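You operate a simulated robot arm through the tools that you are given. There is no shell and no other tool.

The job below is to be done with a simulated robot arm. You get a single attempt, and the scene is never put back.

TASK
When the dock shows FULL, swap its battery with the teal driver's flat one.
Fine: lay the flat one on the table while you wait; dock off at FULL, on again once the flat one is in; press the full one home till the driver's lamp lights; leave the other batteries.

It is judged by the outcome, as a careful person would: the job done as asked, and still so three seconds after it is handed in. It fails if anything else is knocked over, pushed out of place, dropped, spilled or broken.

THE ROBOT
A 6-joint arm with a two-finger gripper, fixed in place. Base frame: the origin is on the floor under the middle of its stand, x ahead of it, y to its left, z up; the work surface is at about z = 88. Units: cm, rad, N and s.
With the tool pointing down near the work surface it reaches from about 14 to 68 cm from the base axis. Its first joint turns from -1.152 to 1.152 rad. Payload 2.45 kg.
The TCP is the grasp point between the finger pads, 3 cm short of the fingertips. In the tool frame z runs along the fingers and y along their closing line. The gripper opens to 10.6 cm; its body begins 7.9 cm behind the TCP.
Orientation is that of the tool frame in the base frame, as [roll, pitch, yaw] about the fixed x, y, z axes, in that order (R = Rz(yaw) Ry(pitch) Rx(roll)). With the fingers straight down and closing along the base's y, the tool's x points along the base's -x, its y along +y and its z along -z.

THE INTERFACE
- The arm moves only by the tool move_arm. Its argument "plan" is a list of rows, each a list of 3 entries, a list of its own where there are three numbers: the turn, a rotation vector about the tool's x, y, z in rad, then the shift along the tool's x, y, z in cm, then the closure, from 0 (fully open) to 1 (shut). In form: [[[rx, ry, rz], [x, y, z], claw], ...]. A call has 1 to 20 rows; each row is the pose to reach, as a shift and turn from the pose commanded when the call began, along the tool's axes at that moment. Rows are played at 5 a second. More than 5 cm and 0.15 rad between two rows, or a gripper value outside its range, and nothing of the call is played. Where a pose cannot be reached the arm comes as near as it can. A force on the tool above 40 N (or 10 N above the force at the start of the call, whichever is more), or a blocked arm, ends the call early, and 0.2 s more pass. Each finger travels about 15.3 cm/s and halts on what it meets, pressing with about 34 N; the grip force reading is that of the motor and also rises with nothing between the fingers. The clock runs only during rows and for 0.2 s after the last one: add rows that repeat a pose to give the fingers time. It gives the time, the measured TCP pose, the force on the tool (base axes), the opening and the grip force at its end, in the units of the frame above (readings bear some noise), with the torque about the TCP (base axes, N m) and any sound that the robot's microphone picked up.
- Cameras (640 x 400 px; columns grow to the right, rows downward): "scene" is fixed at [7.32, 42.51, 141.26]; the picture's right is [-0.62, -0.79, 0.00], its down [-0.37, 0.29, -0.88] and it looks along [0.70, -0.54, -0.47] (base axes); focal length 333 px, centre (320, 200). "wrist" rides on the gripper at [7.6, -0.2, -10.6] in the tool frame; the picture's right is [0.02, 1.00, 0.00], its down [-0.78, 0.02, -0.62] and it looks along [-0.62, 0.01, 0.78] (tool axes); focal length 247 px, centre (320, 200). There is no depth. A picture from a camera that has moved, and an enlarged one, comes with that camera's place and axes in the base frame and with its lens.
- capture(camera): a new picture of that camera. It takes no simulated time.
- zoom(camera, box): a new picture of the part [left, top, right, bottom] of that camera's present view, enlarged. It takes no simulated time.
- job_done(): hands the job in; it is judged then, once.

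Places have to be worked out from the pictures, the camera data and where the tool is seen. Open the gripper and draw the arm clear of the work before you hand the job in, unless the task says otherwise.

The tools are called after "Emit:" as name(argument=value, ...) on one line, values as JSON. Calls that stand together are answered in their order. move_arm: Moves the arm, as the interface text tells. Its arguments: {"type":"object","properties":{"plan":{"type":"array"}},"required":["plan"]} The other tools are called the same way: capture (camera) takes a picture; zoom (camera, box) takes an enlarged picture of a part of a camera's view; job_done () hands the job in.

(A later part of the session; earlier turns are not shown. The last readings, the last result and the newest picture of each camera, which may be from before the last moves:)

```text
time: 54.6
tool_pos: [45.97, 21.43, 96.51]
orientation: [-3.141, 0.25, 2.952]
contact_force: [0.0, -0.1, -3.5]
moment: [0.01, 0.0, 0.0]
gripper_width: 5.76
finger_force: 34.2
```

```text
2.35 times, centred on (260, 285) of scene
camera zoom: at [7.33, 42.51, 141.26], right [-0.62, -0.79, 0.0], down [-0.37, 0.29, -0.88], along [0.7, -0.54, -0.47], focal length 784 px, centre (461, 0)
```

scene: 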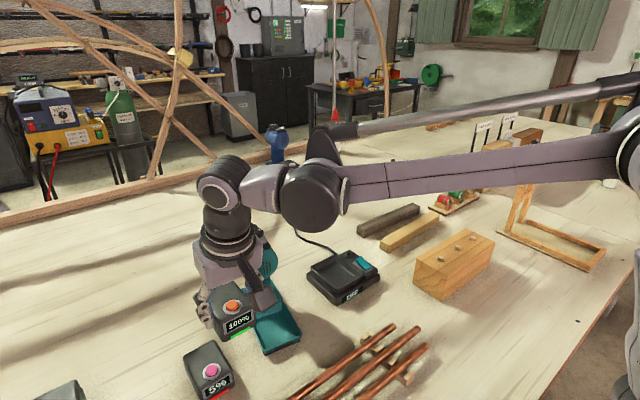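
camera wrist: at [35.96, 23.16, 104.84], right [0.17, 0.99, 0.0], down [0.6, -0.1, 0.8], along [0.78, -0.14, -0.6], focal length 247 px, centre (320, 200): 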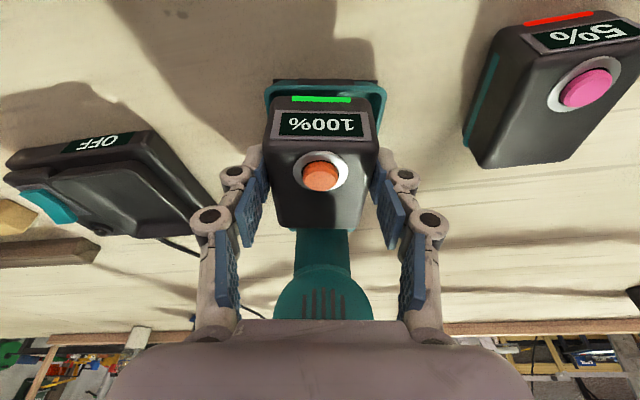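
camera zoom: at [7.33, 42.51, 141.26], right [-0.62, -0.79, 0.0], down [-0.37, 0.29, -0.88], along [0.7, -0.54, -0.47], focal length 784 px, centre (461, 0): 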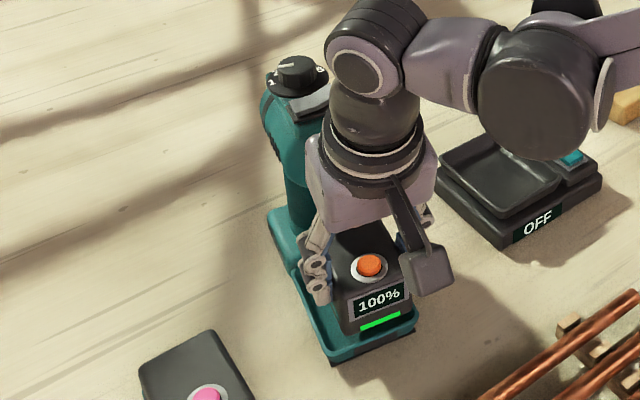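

Alignment in angle matches the seated view; the tray seems ~0.25 cm to the tool's +y. I zoom to measure the offset more exactly.

Emit:
zoom(camera="wrist", box=[250, 70, 400, 160])

Emit:
zoom(camera="wrist", box=[240, 190, 400, 320])

```text
4.27 times, centred on (325, 115) of wrist
camera zoom: at [35.96, 23.16, 104.84], right [0.17, 0.99, 0.0], down [0.6, -0.1, 0.8], along [0.78, -0.14, -0.6], focal length 1054 px, centre (299, 563)
```

zoom: 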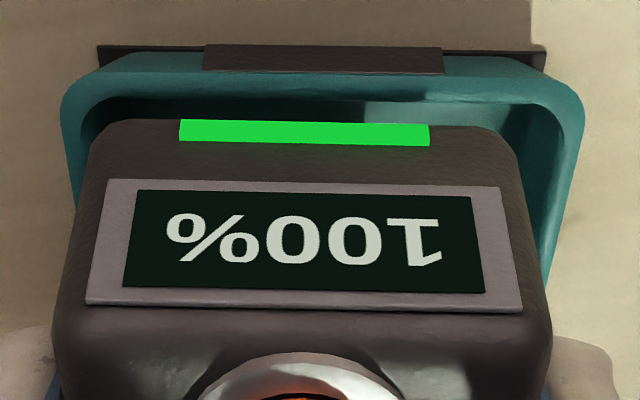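

```text
3.08 times, centred on (320, 255) of wrist
camera zoom: at [35.96, 23.16, 104.84], right [0.17, 0.99, 0.0], down [0.6, -0.1, 0.8], along [0.78, -0.14, -0.6], focal length 760 px, centre (320, 31)
```

zoom: 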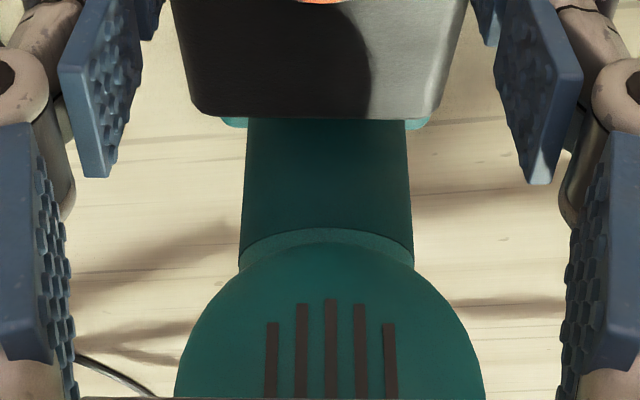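

I need about 1.7 cm more forward and 0.27 cm to the tool's +y. I make that move and re-check before lowering.

Emit:
move_arm(plan=[[[0, 0, 0], [-0.55, 0.1, 0.14], 0.6], [[0, 0, 0], [-1.1, 0.2, 0.28], 0.6], [[0, 0, 0], [-1.646, 0.27, 0.424], 0.6], [[0, 0, 0], [-1.646, 0.27, 0.424], 0.6]])

Emit:
capture(camera="wrist")

Emit:
zoom(camera="wrist", box=[240, 60, 400, 160])

Emit:
zoom(camera="scene", box=[200, 230, 320, 350])

```text
time: 55.6
tool_pos: [47.63, 21.37, 96.29]
orientation: [-3.14, 0.25, 2.952]
contact_force: [0.7, 0.5, -3.2]
moment: [0.02, 0.05, 0.04]
gripper_width: 5.75
finger_force: 34.4
```

```text
taken
camera wrist: at [37.74, 23.13, 104.75], right [0.17, 0.99, 0.0], down [0.6, -0.1, 0.8], along [0.78, -0.14, -0.6], focal length 247 px, centre (320, 200)
```

wrist: 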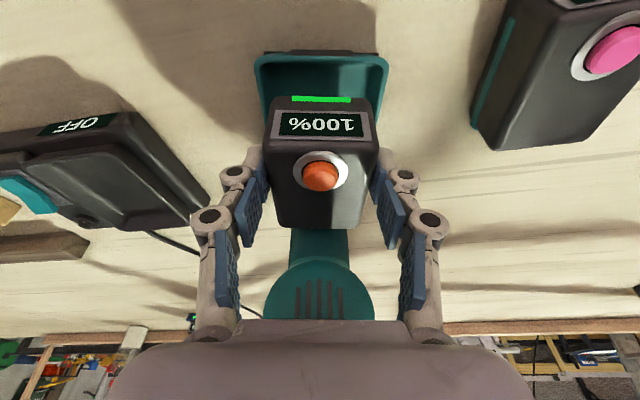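

```text
4.00 times, centred on (320, 110) of wrist
camera zoom: at [37.74, 23.13, 104.75], right [0.17, 0.99, 0.0], down [0.6, -0.1, 0.8], along [0.78, -0.14, -0.6], focal length 988 px, centre (320, 560)
```

zoom: 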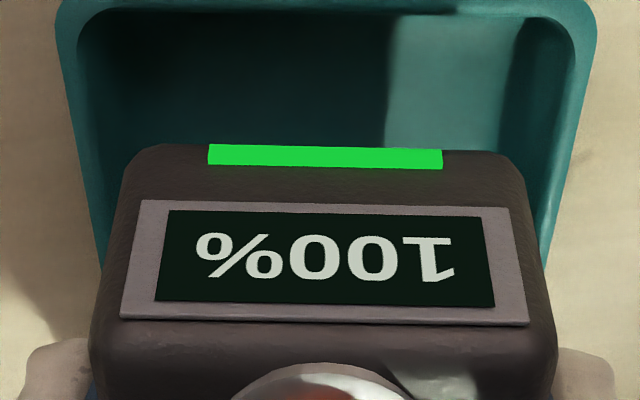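

```text
3.33 times, centred on (260, 290) of scene
camera zoom: at [7.33, 42.51, 141.26], right [-0.62, -0.79, 0.0], down [-0.37, 0.29, -0.88], along [0.7, -0.54, -0.47], focal length 1111 px, centre (520, -100)
```

zoom: 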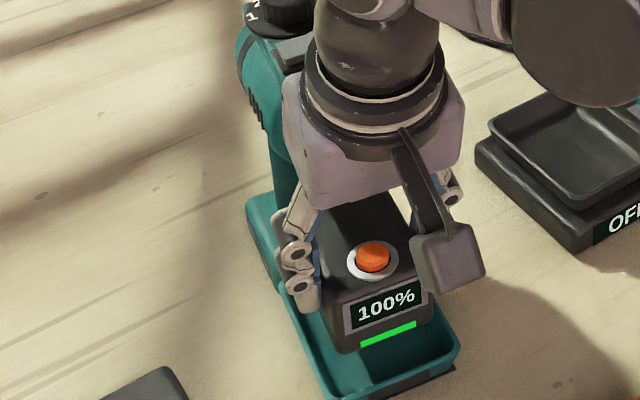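

Lateral alignment is now within a pixel or two and fore-aft matches the seated geometry closely. I nudge 0.1 cm forward and lower 1.6 cm to bring the battery bottom to lip level.

Emit:
move_arm(plan=[[[0, 0, 0], [0.0, 0, 0.4], 0.6], [[0, 0, 0], [0.1, 0, 0.8], 0.6], [[0, 0, 0], [0.2, 0, 1.2], 0.6], [[0, 0, 0], [0.3, 0, 1.57], 0.6], [[0, 0, 0], [0.3, 0, 1.57], 0.6]])

Emit:
capture(camera="wrist")

Emit:
zoom(camera="wrist", box=[240, 60, 400, 160])

Emit:
zoom(camera="scene", box=[200, 230, 320, 350])

```text
time: 56.8
tool_pos: [47.84, 21.46, 94.86]
orientation: [-3.141, 0.251, 2.952]
contact_force: [0.0, -0.1, -3.2]
moment: [0.0, 0.02, -0.01]
gripper_width: 5.77
finger_force: 33.8
```

```text
taken
camera wrist: at [37.92, 23.13, 103.25], right [0.17, 0.99, 0.0], down [0.6, -0.1, 0.8], along [0.78, -0.14, -0.6], focal length 247 px, centre (320, 200)
```

wrist: 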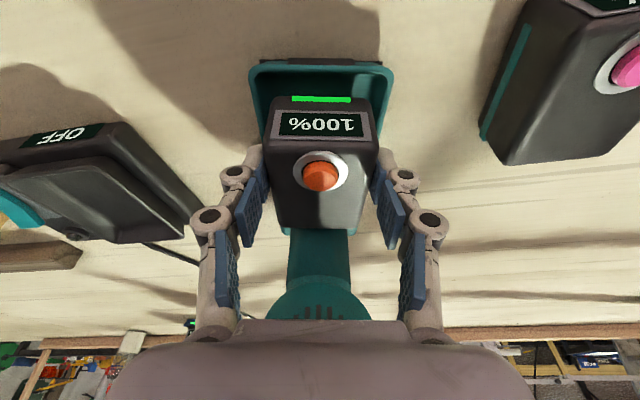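

```text
4.00 times, centred on (320, 110) of wrist
camera zoom: at [37.92, 23.13, 103.25], right [0.17, 0.99, 0.0], down [0.6, -0.1, 0.8], along [0.78, -0.14, -0.6], focal length 988 px, centre (320, 560)
```

zoom: 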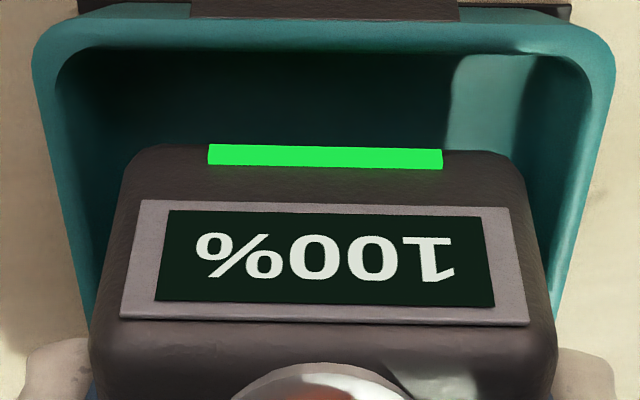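

```text
3.33 times, centred on (260, 290) of scene
camera zoom: at [7.33, 42.51, 141.26], right [-0.62, -0.79, 0.0], down [-0.37, 0.29, -0.88], along [0.7, -0.54, -0.47], focal length 1111 px, centre (520, -100)
```

zoom: 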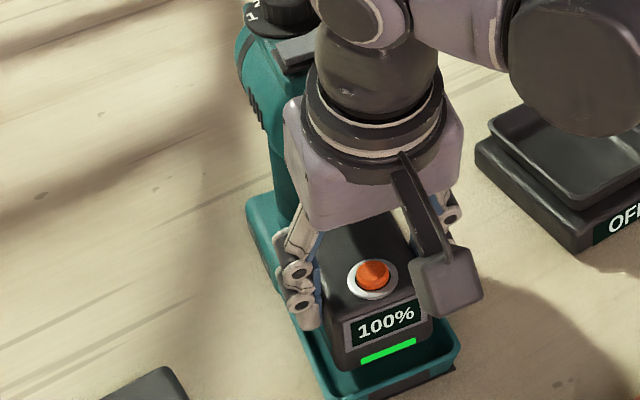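

Battery is just entering the tray with even margins. I lower slowly another 1 cm, watching the force.

Emit:
move_arm(plan=[[[0, 0, 0], [0.06, 0, 0.19], 0.6], [[0, 0, 0], [0.12, 0, 0.39], 0.6], [[0, 0, 0], [0.18, 0, 0.58], 0.6], [[0, 0, 0], [0.24, 0, 0.78], 0.6], [[0, 0, 0], [0.3, 0, 0.97], 0.6]])

Emit:
zoom(camera="wrist", box=[240, 60, 400, 160])

Emit:
zoom(camera="scene", box=[200, 230, 320, 350])

```text
time: 58.0
tool_pos: [47.84, 21.44, 93.78]
orientation: [-3.141, 0.253, 2.953]
contact_force: [0.5, -0.4, -4.1]
moment: [0.01, 0.03, 0.02]
gripper_width: 5.75
finger_force: 34.2
```

```text
4.00 times, centred on (320, 110) of wrist
camera zoom: at [37.87, 23.13, 102.21], right [0.17, 0.99, 0.0], down [0.6, -0.1, 0.8], along [0.78, -0.14, -0.6], focal length 988 px, centre (320, 560)
```

zoom: 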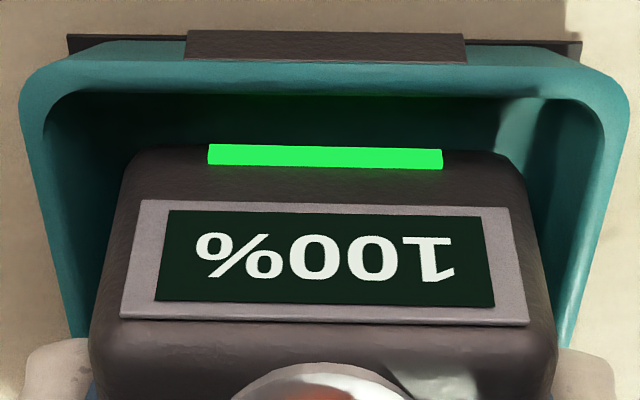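

```text
3.33 times, centred on (260, 290) of scene
camera zoom: at [7.33, 42.51, 141.26], right [-0.62, -0.79, 0.0], down [-0.37, 0.29, -0.88], along [0.7, -0.54, -0.47], focal length 1111 px, centre (520, -100)
```

zoom: 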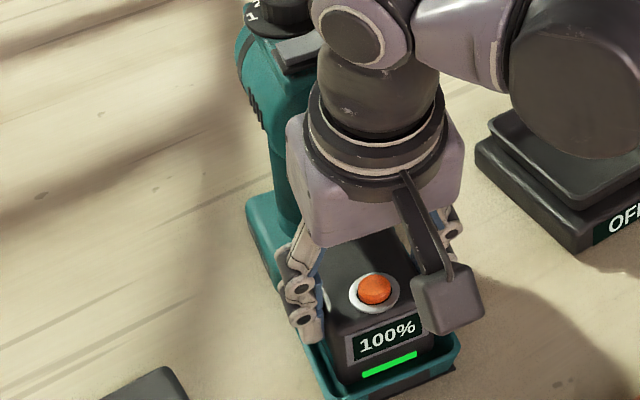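

Still free and centred. I continue lowering in 1 mm steps to seat it.

Emit:
move_arm(plan=[[[0, 0, 0], [0.025, 0, 0.097], 0.6], [[0, 0, 0], [0.05, 0, 0.194], 0.6], [[0, 0, 0], [0.075, 0, 0.29], 0.6], [[0, 0, 0], [0.1, 0, 0.387], 0.6], [[0, 0, 0], [0.125, 0, 0.484], 0.6], [[0, 0, 0], [0.14, 0, 0.533], 0.6]])

Emit:
zoom(camera="wrist", box=[240, 60, 400, 160])

Emit:
zoom(camera="scene", box=[200, 230, 320, 350])

```text
time: 59.4
tool_pos: [47.78, 21.29, 93.27]
orientation: [3.141, 0.252, 2.952]
contact_force: [2.5, -2.0, 23.9]
moment: [-0.06, -0.23, 0.02]
gripper_width: 5.76
finger_force: 33.6
```

```text
4.00 times, centred on (320, 110) of wrist
camera zoom: at [37.81, 23.11, 101.73], right [0.17, 0.99, -0.01], down [0.59, -0.1, 0.8], along [0.79, -0.14, -0.6], focal length 988 px, centre (320, 560)
```

zoom: 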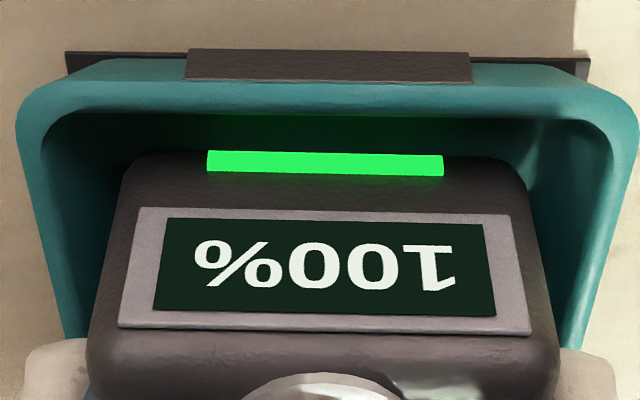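

```text
3.33 times, centred on (260, 290) of scene
camera zoom: at [7.29, 42.49, 141.27], right [-0.62, -0.79, 0.0], down [-0.37, 0.29, -0.88], along [0.7, -0.54, -0.47], focal length 1111 px, centre (520, -100)
```

zoom: 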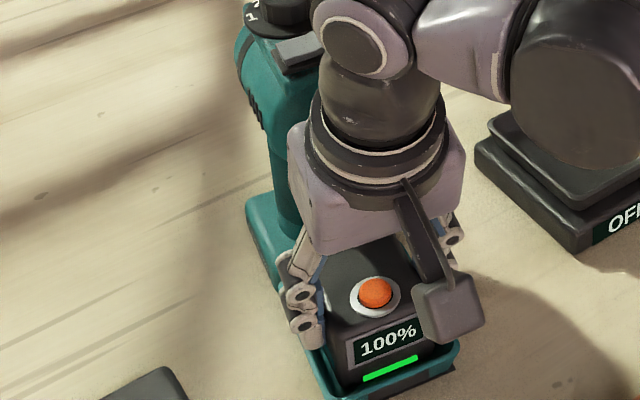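

Contact at z≈93.27 with 24 N — about 0.15–0.2 cm short of home. I press a little further.

Emit:
move_arm(plan=[[[0, 0, 0], [0.0125, 0, 0.048], 0.6], [[0, 0, 0], [0.025, 0, 0.097], 0.6], [[0, 0, 0], [0.0375, 0, 0.145], 0.6], [[0, 0, 0], [0.05, 0, 0.194], 0.6]])

Emit:
zoom(camera="wrist", box=[240, 60, 400, 160])

Emit:
zoom(camera="scene", box=[200, 210, 320, 350])

```text
time: 60.4
tool_pos: [47.76, 21.22, 93.07]
orientation: [3.141, 0.252, 2.95]
contact_force: [-1.5, -3.7, 23.6]
moment: [-0.15, -0.11, -0.03]
gripper_width: 5.78
finger_force: 34.2
```

```text
4.00 times, centred on (320, 110) of wrist
camera zoom: at [37.83, 23.11, 101.5], right [0.17, 0.99, -0.01], down [0.6, -0.1, 0.8], along [0.78, -0.14, -0.6], focal length 988 px, centre (320, 560)
```

zoom: 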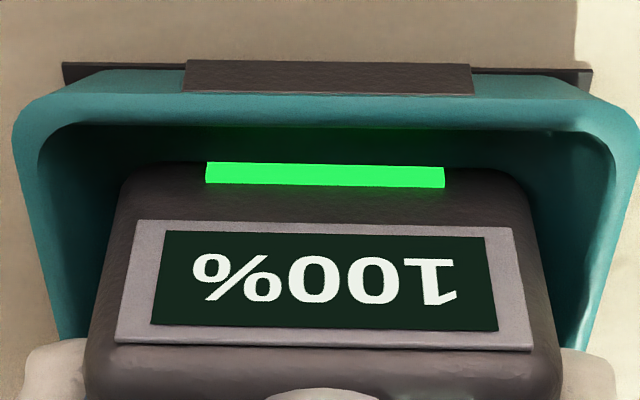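

```text
2.86 times, centred on (260, 280) of scene
camera zoom: at [7.28, 42.48, 141.27], right [-0.62, -0.79, 0.0], down [-0.37, 0.29, -0.88], along [0.7, -0.54, -0.47], focal length 952 px, centre (491, -29)
```

zoom: 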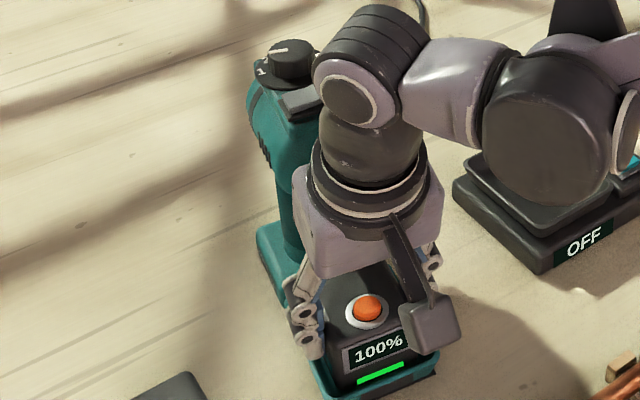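

The grip is slipping at ~24 N, so the last push must come from above. I release, rise, and look at the state before pressing with closed fingertips behind the button.

Emit:
move_arm(plan=[[[0, 0, 0], [-0.025, 0, -0.097], 0.6], [[0, 0, 0], [-0.025, 0, -0.097], 0.35], [[0, 0, 0], [-0.025, 0, -0.097], 0.2], [[0, 0, 0], [-0.25, 0, -0.97], 0.2], [[0, 0, 0], [-0.75, 0, -2.9], 0.2], [[0, 0, 0], [-1.37, 0, -5.33], 0.2]])

Emit:
capture(camera="wrist")

Emit:
zoom(camera="wrist", box=[240, 0, 400, 170])

Emit:
zoom(camera="scene", box=[200, 210, 320, 350])

```text
time: 61.8
tool_pos: [47.84, 21.49, 98.55]
orientation: [3.142, 0.252, 2.952]
contact_force: [-1.0, -0.1, -0.5]
moment: [0.01, -0.02, 0.0]
gripper_width: 8.47
finger_force: 0.1
```

```text
taken
camera wrist: at [37.87, 23.15, 107.04], right [0.17, 0.99, 0.0], down [0.6, -0.1, 0.8], along [0.78, -0.14, -0.6], focal length 247 px, centre (320, 200)
```

wrist: 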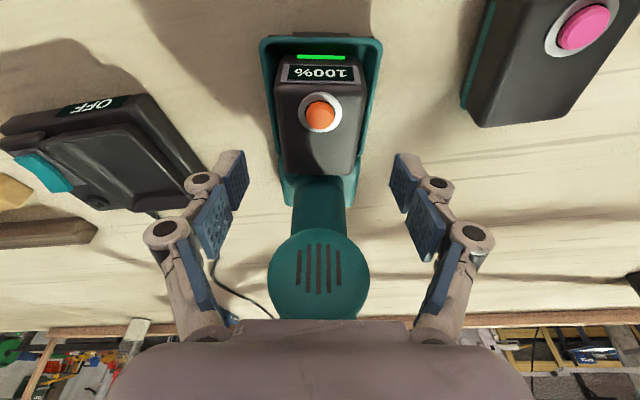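

```text
2.35 times, centred on (320, 85) of wrist
camera zoom: at [37.87, 23.15, 107.04], right [0.17, 0.99, 0.0], down [0.6, -0.1, 0.8], along [0.78, -0.14, -0.6], focal length 581 px, centre (320, 471)
```

zoom: 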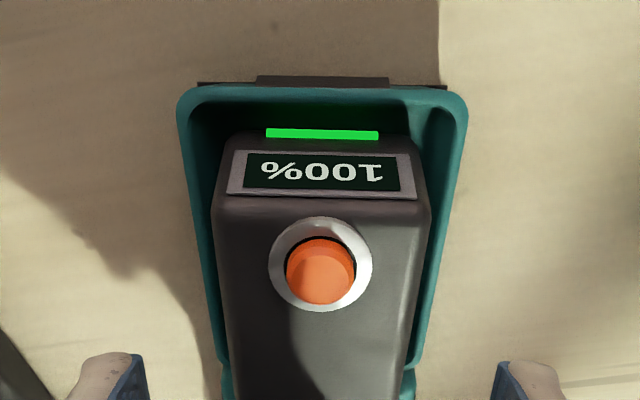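

```text
2.86 times, centred on (260, 280) of scene
camera zoom: at [7.32, 42.51, 141.26], right [-0.62, -0.79, 0.0], down [-0.37, 0.29, -0.88], along [0.7, -0.54, -0.47], focal length 952 px, centre (491, -29)
```

zoom: 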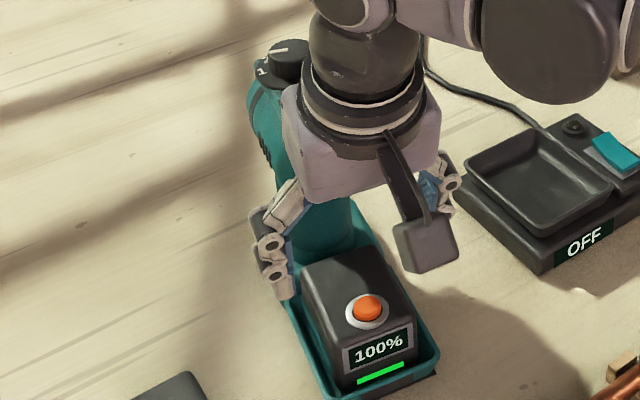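

The battery sits in the tray, about 0.15 cm short of home. I close the fingers, tilt a little more to stay clear of the head, and position the tips over the battery top behind the button.

Emit:
move_arm(plan=[[[0, -0.05, 0], [-0.6, 0, 0.16], 0.6], [[0, -0.1, 0], [-1.26, 0, 0.324], 1], [[0, -0.1, 0], [-1.26, 0, 0.324], 1], [[0, -0.1, 0], [-1.06, 0, 1.1], 1], [[0, -0.1, 0], [-0.96, 0, 1.49], 1], [[0, -0.1, 0], [-0.96, 0, 1.49], 1]])

Emit:
capture(camera="wrist")

Emit:
zoom(camera="scene", box=[200, 210, 320, 350])

```text
time: 63.2
tool_pos: [48.98, 21.17, 97.35]
orientation: [3.14, 0.352, 2.952]
contact_force: [-0.3, -0.1, -0.3]
moment: [0.03, 0.02, 0.01]
gripper_width: 0.0
finger_force: 28.5
```

```text
taken
camera wrist: at [38.3, 23.06, 104.75], right [0.17, 0.99, -0.01], down [0.52, -0.08, 0.85], along [0.84, -0.15, -0.52], focal length 247 px, centre (320, 200)
```

wrist: 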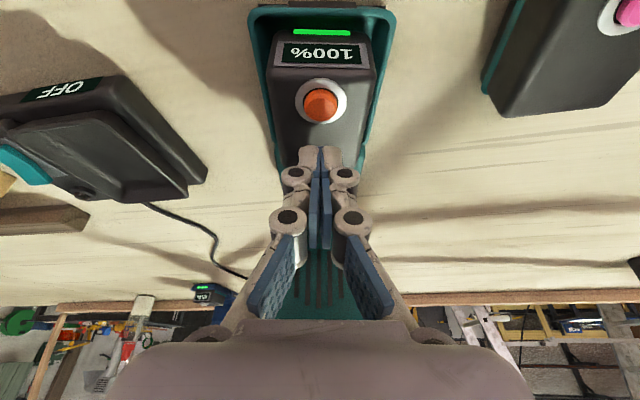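

```text
2.86 times, centred on (260, 280) of scene
camera zoom: at [7.32, 42.51, 141.26], right [-0.62, -0.79, 0.0], down [-0.37, 0.29, -0.88], along [0.7, -0.54, -0.47], focal length 952 px, centre (491, -29)
```

zoom: 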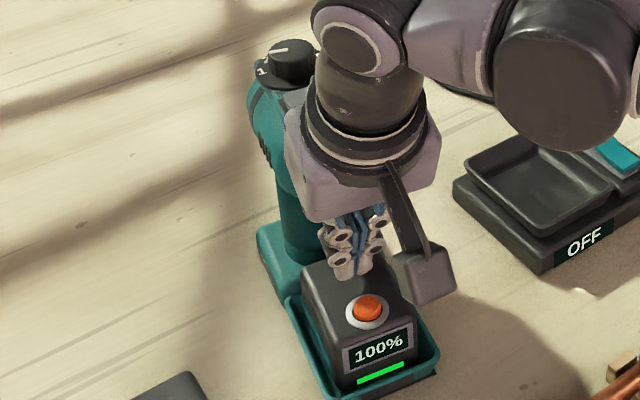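

Fingertips hover over the rear part of the battery top, clear of the button. I press down gradually.

Emit:
move_arm(plan=[[[0, 0, 0], [0.207, 0, 0.563], 1], [[0, 0, 0], [0.31, 0, 0.845], 1], [[0, 0, 0], [0.379, 0, 1.033], 1], [[0, 0, 0], [0.414, 0, 1.126], 1], [[0, 0, 0], [0.448, 0, 1.22], 1], [[0, 0, 0], [0.483, 0, 1.314], 1], [[0, 0, 0], [0.517, 0, 1.408], 1], [[0, 0, 0], [0.552, 0, 1.502], 1]])

Emit:
zoom(camera="scene", box=[200, 210, 320, 350])

Emit:
capture(camera="wrist")

```text
time: 64.7
tool_pos: [48.99, 21.31, 96.14]
orientation: [3.141, 0.351, 2.952]
contact_force: [-5.1, 0.8, 15.0]
moment: [0.01, 0.2, -0.01]
gripper_width: 0.63
finger_force: 29.1
stopped in row 7: the force on the tool passed its limit at 43 N (the readings are from after the stop); the commanded pose is now the measured one
```

```text
2.86 times, centred on (260, 280) of scene
camera zoom: at [7.28, 42.5, 141.27], right [-0.62, -0.79, 0.0], down [-0.37, 0.29, -0.88], along [0.7, -0.54, -0.47], focal length 952 px, centre (491, -29)
```

zoom: 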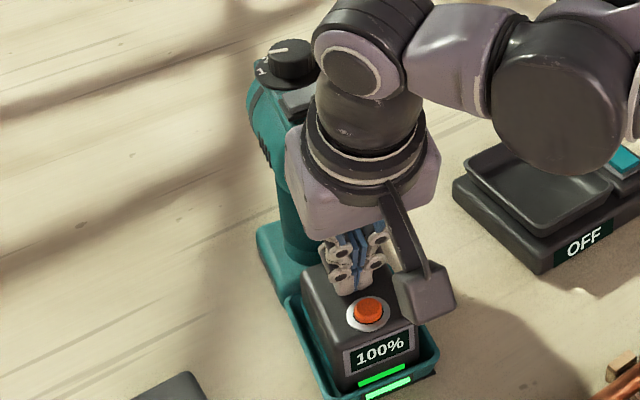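

```text
taken
camera wrist: at [38.26, 23.14, 103.52], right [0.17, 0.99, -0.01], down [0.52, -0.08, 0.85], along [0.84, -0.15, -0.52], focal length 247 px, centre (320, 200)
```

wrist: 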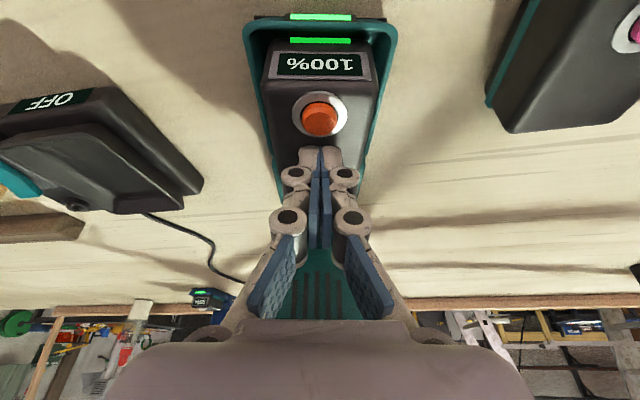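

The driver's front strip lamp is now lit green – the battery is home. I lift off and check that it stays lit.

Emit:
move_arm(plan=[[[0, 0, 0], [-0.1, 0, -0.28], 1], [[0, 0, 0], [-0.52, 0, -1.41], 1], [[0, 0, 0], [-1.2, 0, -3.3], 1], [[0, 0.05, 0], [-1.9, 0, -5.2], 0.6], [[0, 0.1, 0], [-1.2, 0, -5.5], 0.2]])

Emit:
capture(camera="wrist")

Emit:
zoom(camera="scene", box=[200, 210, 320, 350])

Emit:
capture(camera="scene")

```text
time: 65.9
tool_pos: [48.28, 21.33, 101.82]
orientation: [3.141, 0.249, 2.954]
contact_force: [-0.8, 0.5, -0.6]
moment: [0.0, 0.01, 0.01]
gripper_width: 8.5
finger_force: 0.1
```

```text
taken
camera wrist: at [38.34, 23.12, 110.19], right [0.17, 0.99, 0.0], down [0.6, -0.1, 0.8], along [0.78, -0.13, -0.61], focal length 247 px, centre (320, 200)
```

wrist: 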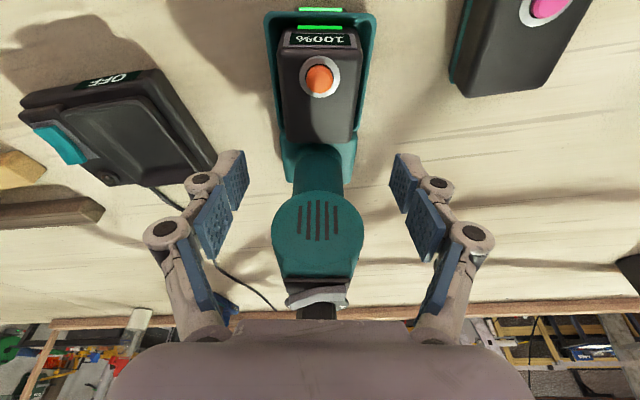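

```text
2.86 times, centred on (260, 280) of scene
camera zoom: at [7.32, 42.51, 141.26], right [-0.62, -0.79, 0.0], down [-0.37, 0.29, -0.88], along [0.7, -0.54, -0.47], focal length 952 px, centre (491, -29)
```

zoom: 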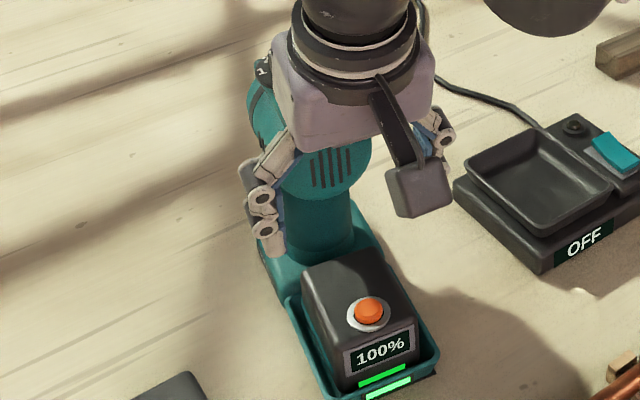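

```text
taken
```

scene: 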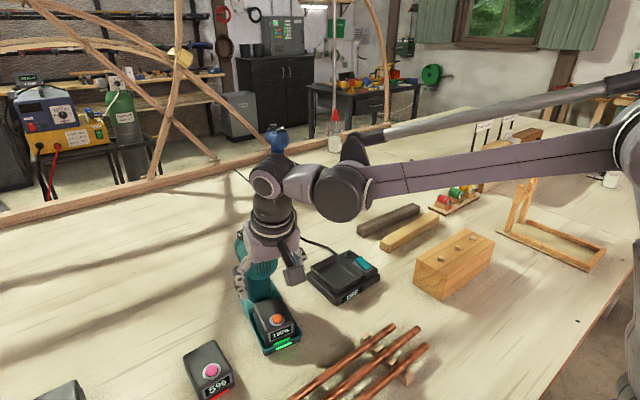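

The lamp stays lit after lifting off, so the full battery is latched. Since the driver was shifted about 2–3 cm and turned, I'll put it back where it stood: descend again, grip the latched battery, and lift the driver just off the table.

Emit:
move_arm(plan=[[[0, 0, 0], [0.89, -0.05, 1.84], 0.2], [[0, 0, 0], [1.39, -0.05, 3.78], 0.2], [[0, 0, 0], [1.89, -0.05, 5.71], 0.2], [[0, 0, 0], [2.3, -0.05, 7.3], 0.2], [[0, 0, 0], [2.55, -0.05, 8.28], 0.2], [[0, 0, 0], [2.55, -0.05, 8.28], 0.45], [[0, 0, 0], [2.55, -0.05, 8.28], 0.6], [[0, 0, 0], [2.55, -0.05, 8.28], 0.6]])

Emit:
capture(camera="wrist")

Emit:
zoom(camera="scene", box=[200, 210, 320, 350])

```text
time: 67.7
tool_pos: [47.87, 21.55, 93.04]
orientation: [3.141, 0.25, 2.952]
contact_force: [-1.3, -5.0, -0.1]
moment: [-0.27, 0.09, -0.28]
gripper_width: 5.76
finger_force: 34.2
```

```text
taken
camera wrist: at [37.93, 23.24, 101.53], right [0.17, 0.99, -0.01], down [0.6, -0.1, 0.8], along [0.78, -0.14, -0.61], focal length 247 px, centre (320, 200)
```

wrist: 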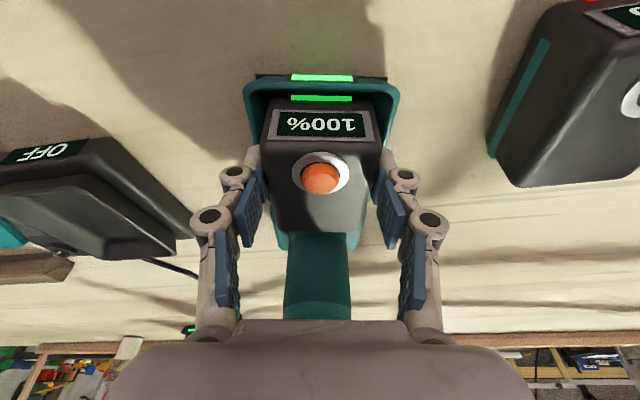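

```text
2.86 times, centred on (260, 280) of scene
camera zoom: at [7.32, 42.5, 141.26], right [-0.62, -0.79, 0.0], down [-0.37, 0.29, -0.88], along [0.7, -0.54, -0.47], focal length 952 px, centre (491, -29)
```

zoom: 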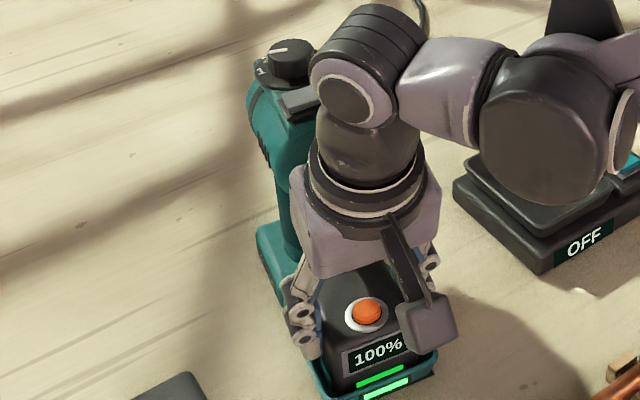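

The grip geometry relative to the tray matches the very first grip exactly, so restoring the tool to (49.53, 18.97), yaw 0 restores the driver. I lift 0.5 cm slowly and check.

Emit:
move_arm(plan=[[[0, 0, 0], [-0.025, 0, -0.097], 0.6], [[0, 0, 0], [-0.05, 0, -0.194], 0.6], [[0, 0, 0], [-0.075, 0, -0.29], 0.6], [[0, 0, 0], [-0.1, 0, -0.387], 0.6], [[0, 0, 0], [-0.125, 0, -0.484], 0.6], [[0, 0, 0], [-0.15, 0, -0.58], 0.6]])

Emit:
capture(camera="wrist")

Emit:
zoom(camera="scene", box=[200, 210, 320, 350])

```text
time: 69.1
tool_pos: [47.79, 21.51, 93.51]
orientation: [3.141, 0.25, 2.952]
contact_force: [-0.4, 0.0, -10.7]
moment: [0.11, 0.67, 0.02]
gripper_width: 5.75
finger_force: 33.7
```

```text
taken
camera wrist: at [37.9, 23.24, 102.03], right [0.17, 0.99, 0.0], down [0.6, -0.1, 0.8], along [0.78, -0.14, -0.61], focal length 247 px, centre (320, 200)
```

wrist: 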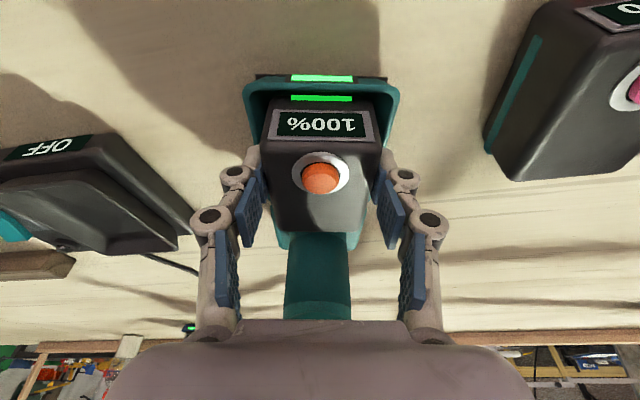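

```text
2.86 times, centred on (260, 280) of scene
camera zoom: at [7.34, 42.51, 141.26], right [-0.62, -0.79, 0.0], down [-0.37, 0.29, -0.88], along [0.7, -0.54, -0.47], focal length 952 px, centre (491, -29)
```

zoom: 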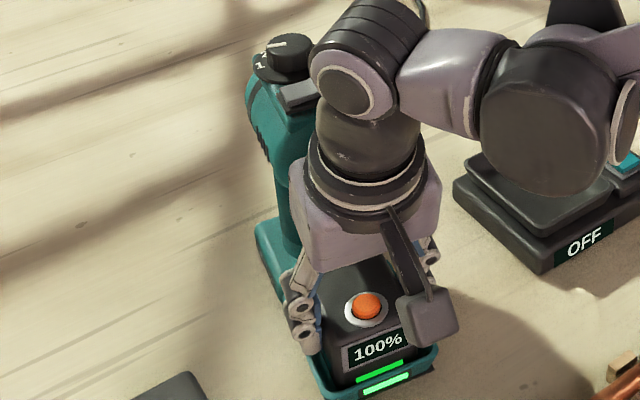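

The driver hangs steadily from the latched battery (10.7 N, no slip, lamp lit). I move it back to its original spot and turn it to yaw 0.

Emit:
move_arm(plan=[[[-0.006, 0, -0.023], [-0.26, -0.27, 0.067], 0.6], [[-0.012, 0, -0.046], [-0.52, -0.541, 0.134], 0.6], [[-0.018, 0, -0.069], [-0.78, -0.811, 0.2], 0.6], [[-0.024, 0, -0.092], [-1.04, -1.082, 0.268], 0.6], [[-0.03, 0, -0.115], [-1.3, -1.352, 0.334], 0.6], [[-0.036, 0, -0.138], [-1.56, -1.622, 0.4], 0.6], [[-0.042, 0, -0.161], [-1.82, -1.893, 0.468], 0.6], [[-0.0474, 0, -0.184], [-2.079, -2.163, 0.535], 0.6], [[-0.0474, 0, -0.184], [-2.079, -2.163, 0.535], 0.6]])

Emit:
capture(camera="wrist")

Emit:
zoom(camera="scene", box=[200, 210, 320, 350])

```text
time: 71.1
tool_pos: [49.72, 18.82, 93.39]
orientation: [3.139, 0.248, -3.138]
contact_force: [-0.5, 0.4, -10.1]
moment: [0.0, 0.61, -0.01]
gripper_width: 5.75
finger_force: 34.3
```

```text
taken
camera wrist: at [39.53, 18.67, 101.87], right [-0.02, 1.0, 0.0], down [0.6, 0.02, 0.8], along [0.8, 0.02, -0.61], focal length 247 px, centre (320, 200)
```

wrist: 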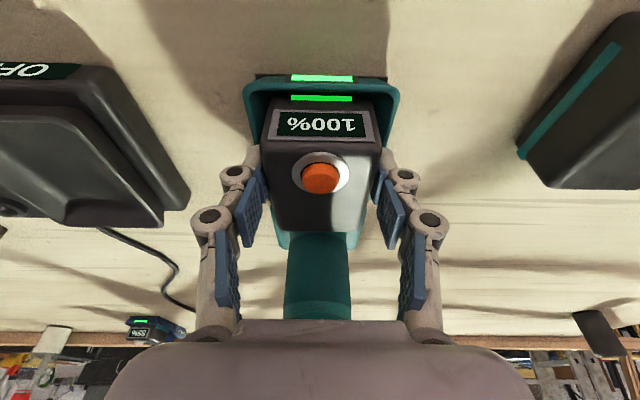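

```text
2.86 times, centred on (260, 280) of scene
camera zoom: at [7.34, 42.51, 141.26], right [-0.62, -0.79, 0.0], down [-0.37, 0.29, -0.88], along [0.7, -0.54, -0.47], focal length 952 px, centre (491, -29)
```

zoom: 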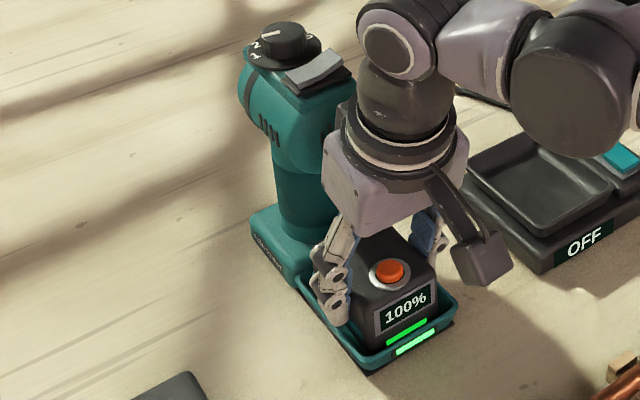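

It's back at its original pose (like the first frames). I lower it gently onto the table.

Emit:
move_arm(plan=[[[0, 0, 0], [0.025, 0, 0.097], 0.6], [[0, 0, 0], [0.05, 0, 0.194], 0.6], [[0, 0, 0], [0.075, 0, 0.29], 0.6], [[0, 0, 0], [0.09, 0, 0.34], 0.6], [[0, 0, 0], [0.1, 0, 0.387], 0.6], [[0, 0, 0], [0.1, 0, 0.387], 0.6]])

```text
time: 72.5
tool_pos: [49.69, 18.89, 93.03]
orientation: [3.139, 0.249, -3.141]
contact_force: [-2.2, -0.2, -5.5]
moment: [-0.08, 0.24, 0.04]
gripper_width: 5.78
finger_force: 34.2
```

Partly supported now (−5.5 N). A little lower still.

Emit:
move_arm(plan=[[[0, 0, 0], [0.0125, 0, 0.048], 0.6], [[0, 0, 0], [0.02, 0, 0.08], 0.6], [[0, 0, 0], [0.0275, 0, 0.107], 0.6], [[0, 0, 0], [0.0275, 0, 0.107], 0.6]])

Emit:
zoom(camera="scene", box=[200, 210, 320, 350])

```text
time: 73.5
tool_pos: [49.63, 18.89, 93.04]
orientation: [3.14, 0.251, -3.141]
contact_force: [2.7, -1.3, -0.6]
moment: [-0.11, -0.18, -0.14]
gripper_width: 5.76
finger_force: 33.7
```

```text
2.86 times, centred on (260, 280) of scene
camera zoom: at [7.33, 42.51, 141.26], right [-0.62, -0.79, 0.0], down [-0.37, 0.29, -0.88], along [0.7, -0.54, -0.47], focal length 952 px, centre (491, -29)
```

zoom: 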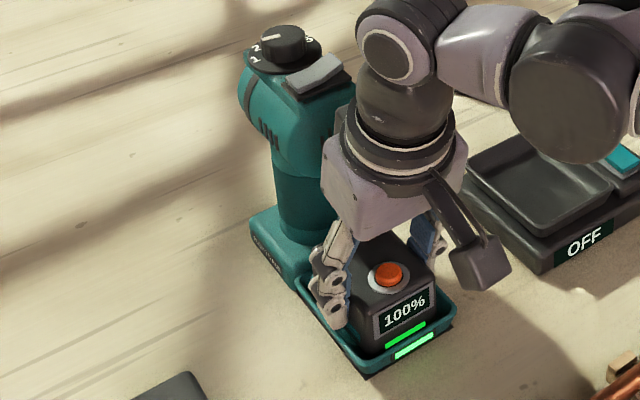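

The driver's weight is fully on the table. I open, rise, and back off, then go to the flat battery.

Emit:
move_arm(plan=[[[0, 0, 0], [0, 0, 0], 0.4], [[0, 0, 0], [0, 0, 0], 0.2], [[0, 0, 0], [-0.25, 0, -0.97], 0.2], [[0, 0, 0], [-0.75, 0, -2.9], 0.2], [[0, 0, 0], [-1.37, 0, -5.33], 0.2], [[0, 0, 0], [-1.99, 0, -7.75], 0.2], [[0, 0, 0], [-2.0, 0, -10.5], 0.2]])

Emit:
capture(camera="wrist")

Emit:
zoom(camera="wrist", box=[240, 0, 400, 170])

Emit:
capture(camera="scene")

```text
time: 75.1
tool_pos: [48.96, 18.82, 103.58]
orientation: [3.139, 0.249, -3.138]
contact_force: [0.7, 0.4, -0.1]
moment: [-0.01, -0.01, 0.02]
gripper_width: 8.5
finger_force: 0.1
```

```text
taken
camera wrist: at [38.93, 18.69, 112.12], right [-0.02, 1.0, 0.0], down [0.6, 0.02, 0.8], along [0.8, 0.02, -0.61], focal length 247 px, centre (320, 200)
```

wrist: 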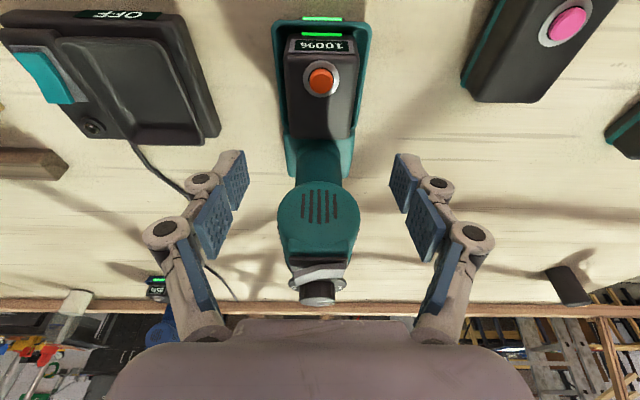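

```text
2.35 times, centred on (320, 85) of wrist
camera zoom: at [38.93, 18.69, 112.12], right [-0.02, 1.0, 0.0], down [0.6, 0.02, 0.8], along [0.8, 0.02, -0.61], focal length 581 px, centre (320, 471)
```

zoom: 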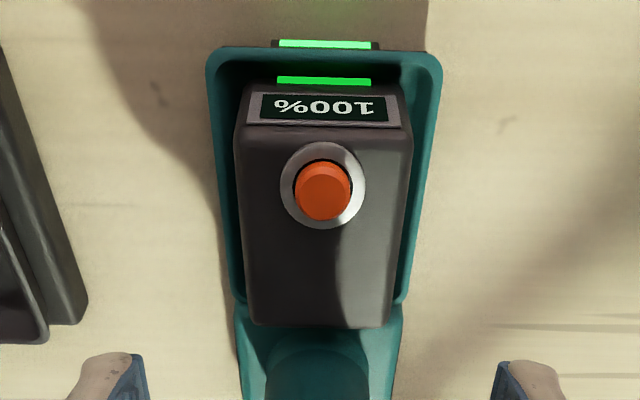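

```text
taken
```

scene: 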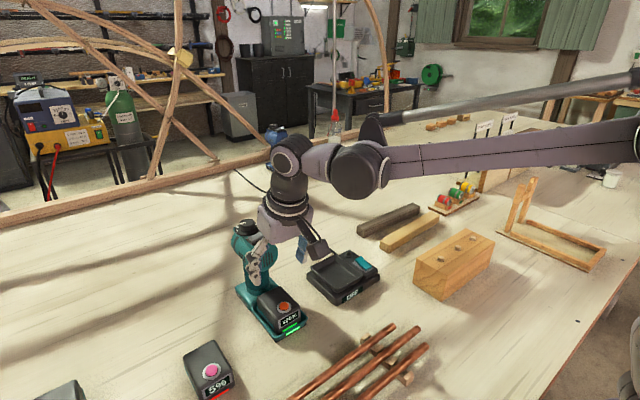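

The driver stands in its original place with its lamp lit at 100%. I move over to the flat battery.

Emit:
move_arm(plan=[[[0, 0, 0], [1.4, 0.5, -0.36], 0.2], [[0, 0, 0], [2.81, 2.5, -0.72], 0.2], [[0, 0, 0], [2.81, 6, -0.72], 0.2], [[0, 0, 0], [2.81, 9.5, -0.72], 0.2], [[0, 0, 0], [2.81, 13, -0.72], 0.2], [[0, 0, 0], [2.81, 16.2, -0.72], 0.2], [[0, 0, 0], [2.81, 16.2, -0.72], 0.2]])

Emit:
capture(camera="wrist")

Emit:
zoom(camera="wrist", box=[240, 0, 400, 170])

```text
time: 76.7
tool_pos: [46.02, 35.11, 103.81]
orientation: [3.139, 0.25, -3.139]
contact_force: [-0.2, -0.1, 0.1]
moment: [0.0, -0.05, -0.02]
gripper_width: 8.47
finger_force: 0.1
```

```text
taken
camera wrist: at [36.04, 34.92, 112.18], right [-0.02, 1.0, 0.0], down [0.6, 0.02, 0.8], along [0.8, 0.02, -0.61], focal length 247 px, centre (320, 200)
```

wrist: 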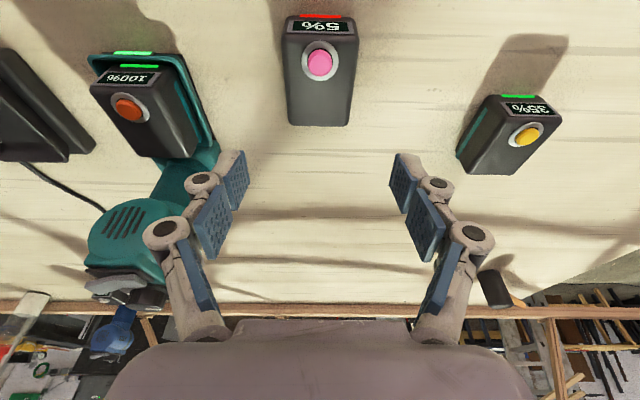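

```text
2.35 times, centred on (320, 85) of wrist
camera zoom: at [36.04, 34.92, 112.18], right [-0.02, 1.0, 0.0], down [0.6, 0.02, 0.8], along [0.8, 0.02, -0.61], focal length 581 px, centre (320, 471)
```

zoom: 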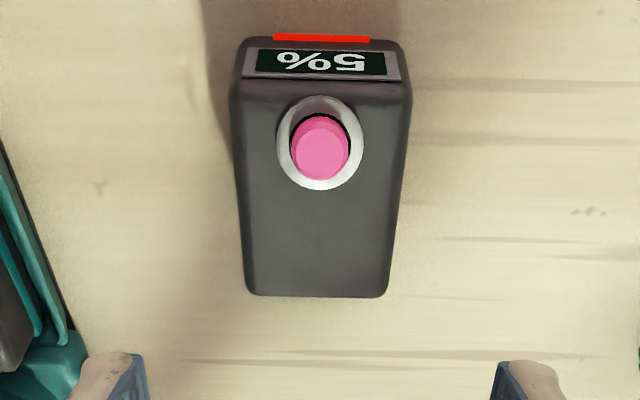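

Aligned over the flat battery exactly as when I released it. I descend and grip it.

Emit:
move_arm(plan=[[[0, 0, 0], [0.62, -0.05, 2.42], 0.2], [[0, 0, 0], [1.25, -0.05, 4.84], 0.2], [[0, 0, 0], [1.87, -0.05, 7.26], 0.2], [[0, 0, 0], [2.37, -0.05, 9.2], 0.2], [[0, 0, 0], [2.767, -0.05, 10.75], 0.2], [[0, 0, 0], [2.767, -0.05, 10.75], 0.2], [[0, 0, 0], [2.767, -0.05, 10.75], 0.45], [[0, 0, 0], [2.767, -0.05, 10.75], 0.6], [[0, 0, 0], [2.767, -0.05, 10.75], 0.6]])

Emit:
capture(camera="wrist")

```text
time: 78.7
tool_pos: [46.06, 34.96, 92.6]
orientation: [3.14, 0.25, -3.138]
contact_force: [1.1, 0.7, -0.5]
moment: [0.12, -0.08, 0.04]
gripper_width: 5.77
finger_force: 33.4
```

```text
taken
camera wrist: at [35.99, 34.78, 100.96], right [-0.02, 1.0, 0.0], down [0.6, 0.02, 0.8], along [0.8, 0.02, -0.61], focal length 247 px, centre (320, 200)
```

wrist: 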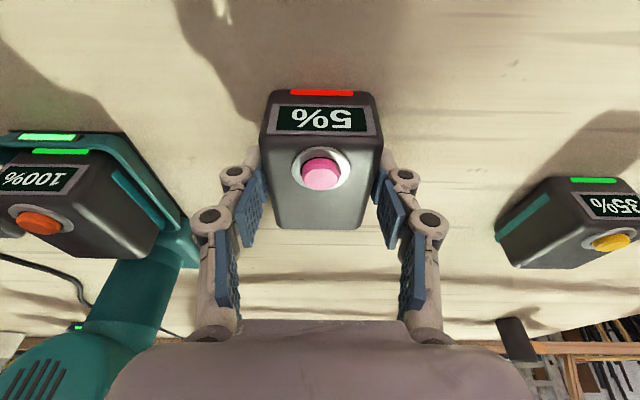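

The flat battery is gripped. I zoom to compare how it sits in the hand versus how the full one sat, so I can compute the dock placement.

Emit:
zoom(camera="wrist", box=[240, 60, 400, 160])

Emit:
zoom(camera="wrist", box=[240, 140, 400, 240])

```text
4.00 times, centred on (320, 110) of wrist
camera zoom: at [35.99, 34.78, 100.96], right [-0.02, 1.0, 0.0], down [0.6, 0.02, 0.8], along [0.8, 0.02, -0.61], focal length 988 px, centre (320, 560)
```

zoom: 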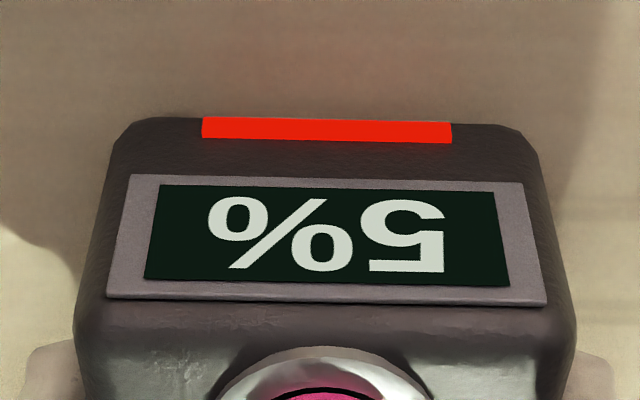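

```text
4.00 times, centred on (320, 190) of wrist
camera zoom: at [35.99, 34.78, 100.96], right [-0.02, 1.0, 0.0], down [0.6, 0.02, 0.8], along [0.8, 0.02, -0.61], focal length 988 px, centre (320, 240)
```

zoom: 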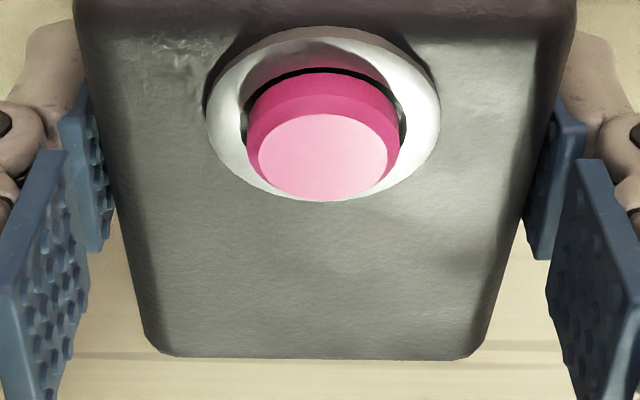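

The flat battery sits slightly higher and ~0.3 cm further back in the hand than the full one did, so I'll aim for TCP x≈50.45 in the dock. I lift it, pass well in front of the driver's head (x=42), and bring it over the dock.

Emit:
move_arm(plan=[[[0, 0, 0], [-0.3, 0, -1.16], 0.6], [[0, 0, 0], [-1.0, 0, -3.87], 0.6], [[0, 0, 0], [-1.745, 0, -6.78], 0.6], [[0, 0, 0], [-2.49, 0, -9.68], 0.6], [[0, 0, 0], [-2.97, 0, -11.52], 0.6], [[0, 0, 0], [-1.03, -0.5, -12.02], 0.6], [[0, 0, 0], [0.9, -2.5, -12.52], 0.6], [[0, 0, 0], [0.9, -6, -12.52], 0.6], [[0, 0, 0], [0.9, -9.5, -12.52], 0.6], [[0, 0, 0], [0.9, -13, -12.52], 0.6], [[0, 0, 0], [0.9, -16.5, -12.52], 0.6], [[0, 0, 0], [0.9, -20, -12.52], 0.6], [[0, 0, 0], [0.9, -23.5, -12.52], 0.6], [[0, 0, 0], [0.9, -27, -12.52], 0.6], [[0, 0, 0], [0.9, -30, -12.52], 0.6], [[0, 0, 0], [0.9, -31.9, -12.52], 0.6], [[0, 0, 0], [0.9, -31.9, -12.52], 0.6]])

Emit:
capture(camera="wrist")

Emit:
capture(camera="scene")

```text
time: 82.3
tool_pos: [42.11, 3.07, 104.59]
orientation: [3.138, 0.25, -3.14]
contact_force: [-0.5, 0.1, -3.2]
moment: [0.02, 0.03, 0.03]
gripper_width: 5.77
finger_force: 33.6
```

```text
taken
camera wrist: at [32.03, 2.74, 113.03], right [-0.02, 1.0, 0.0], down [0.6, 0.02, 0.8], along [0.8, 0.02, -0.6], focal length 247 px, centre (320, 200)
```

wrist: 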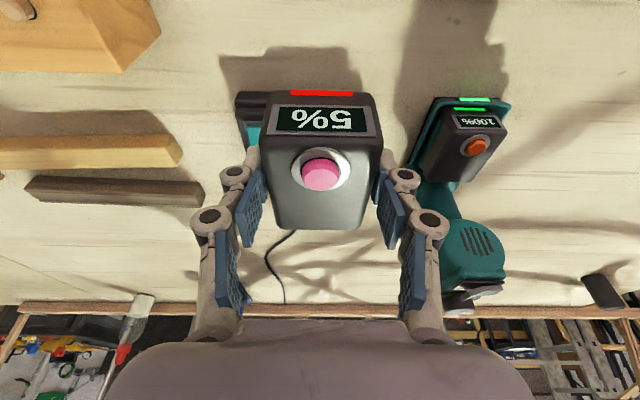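

```text
taken
```

scene: 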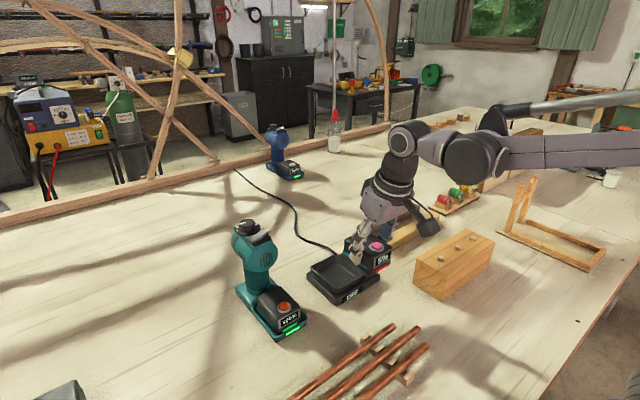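

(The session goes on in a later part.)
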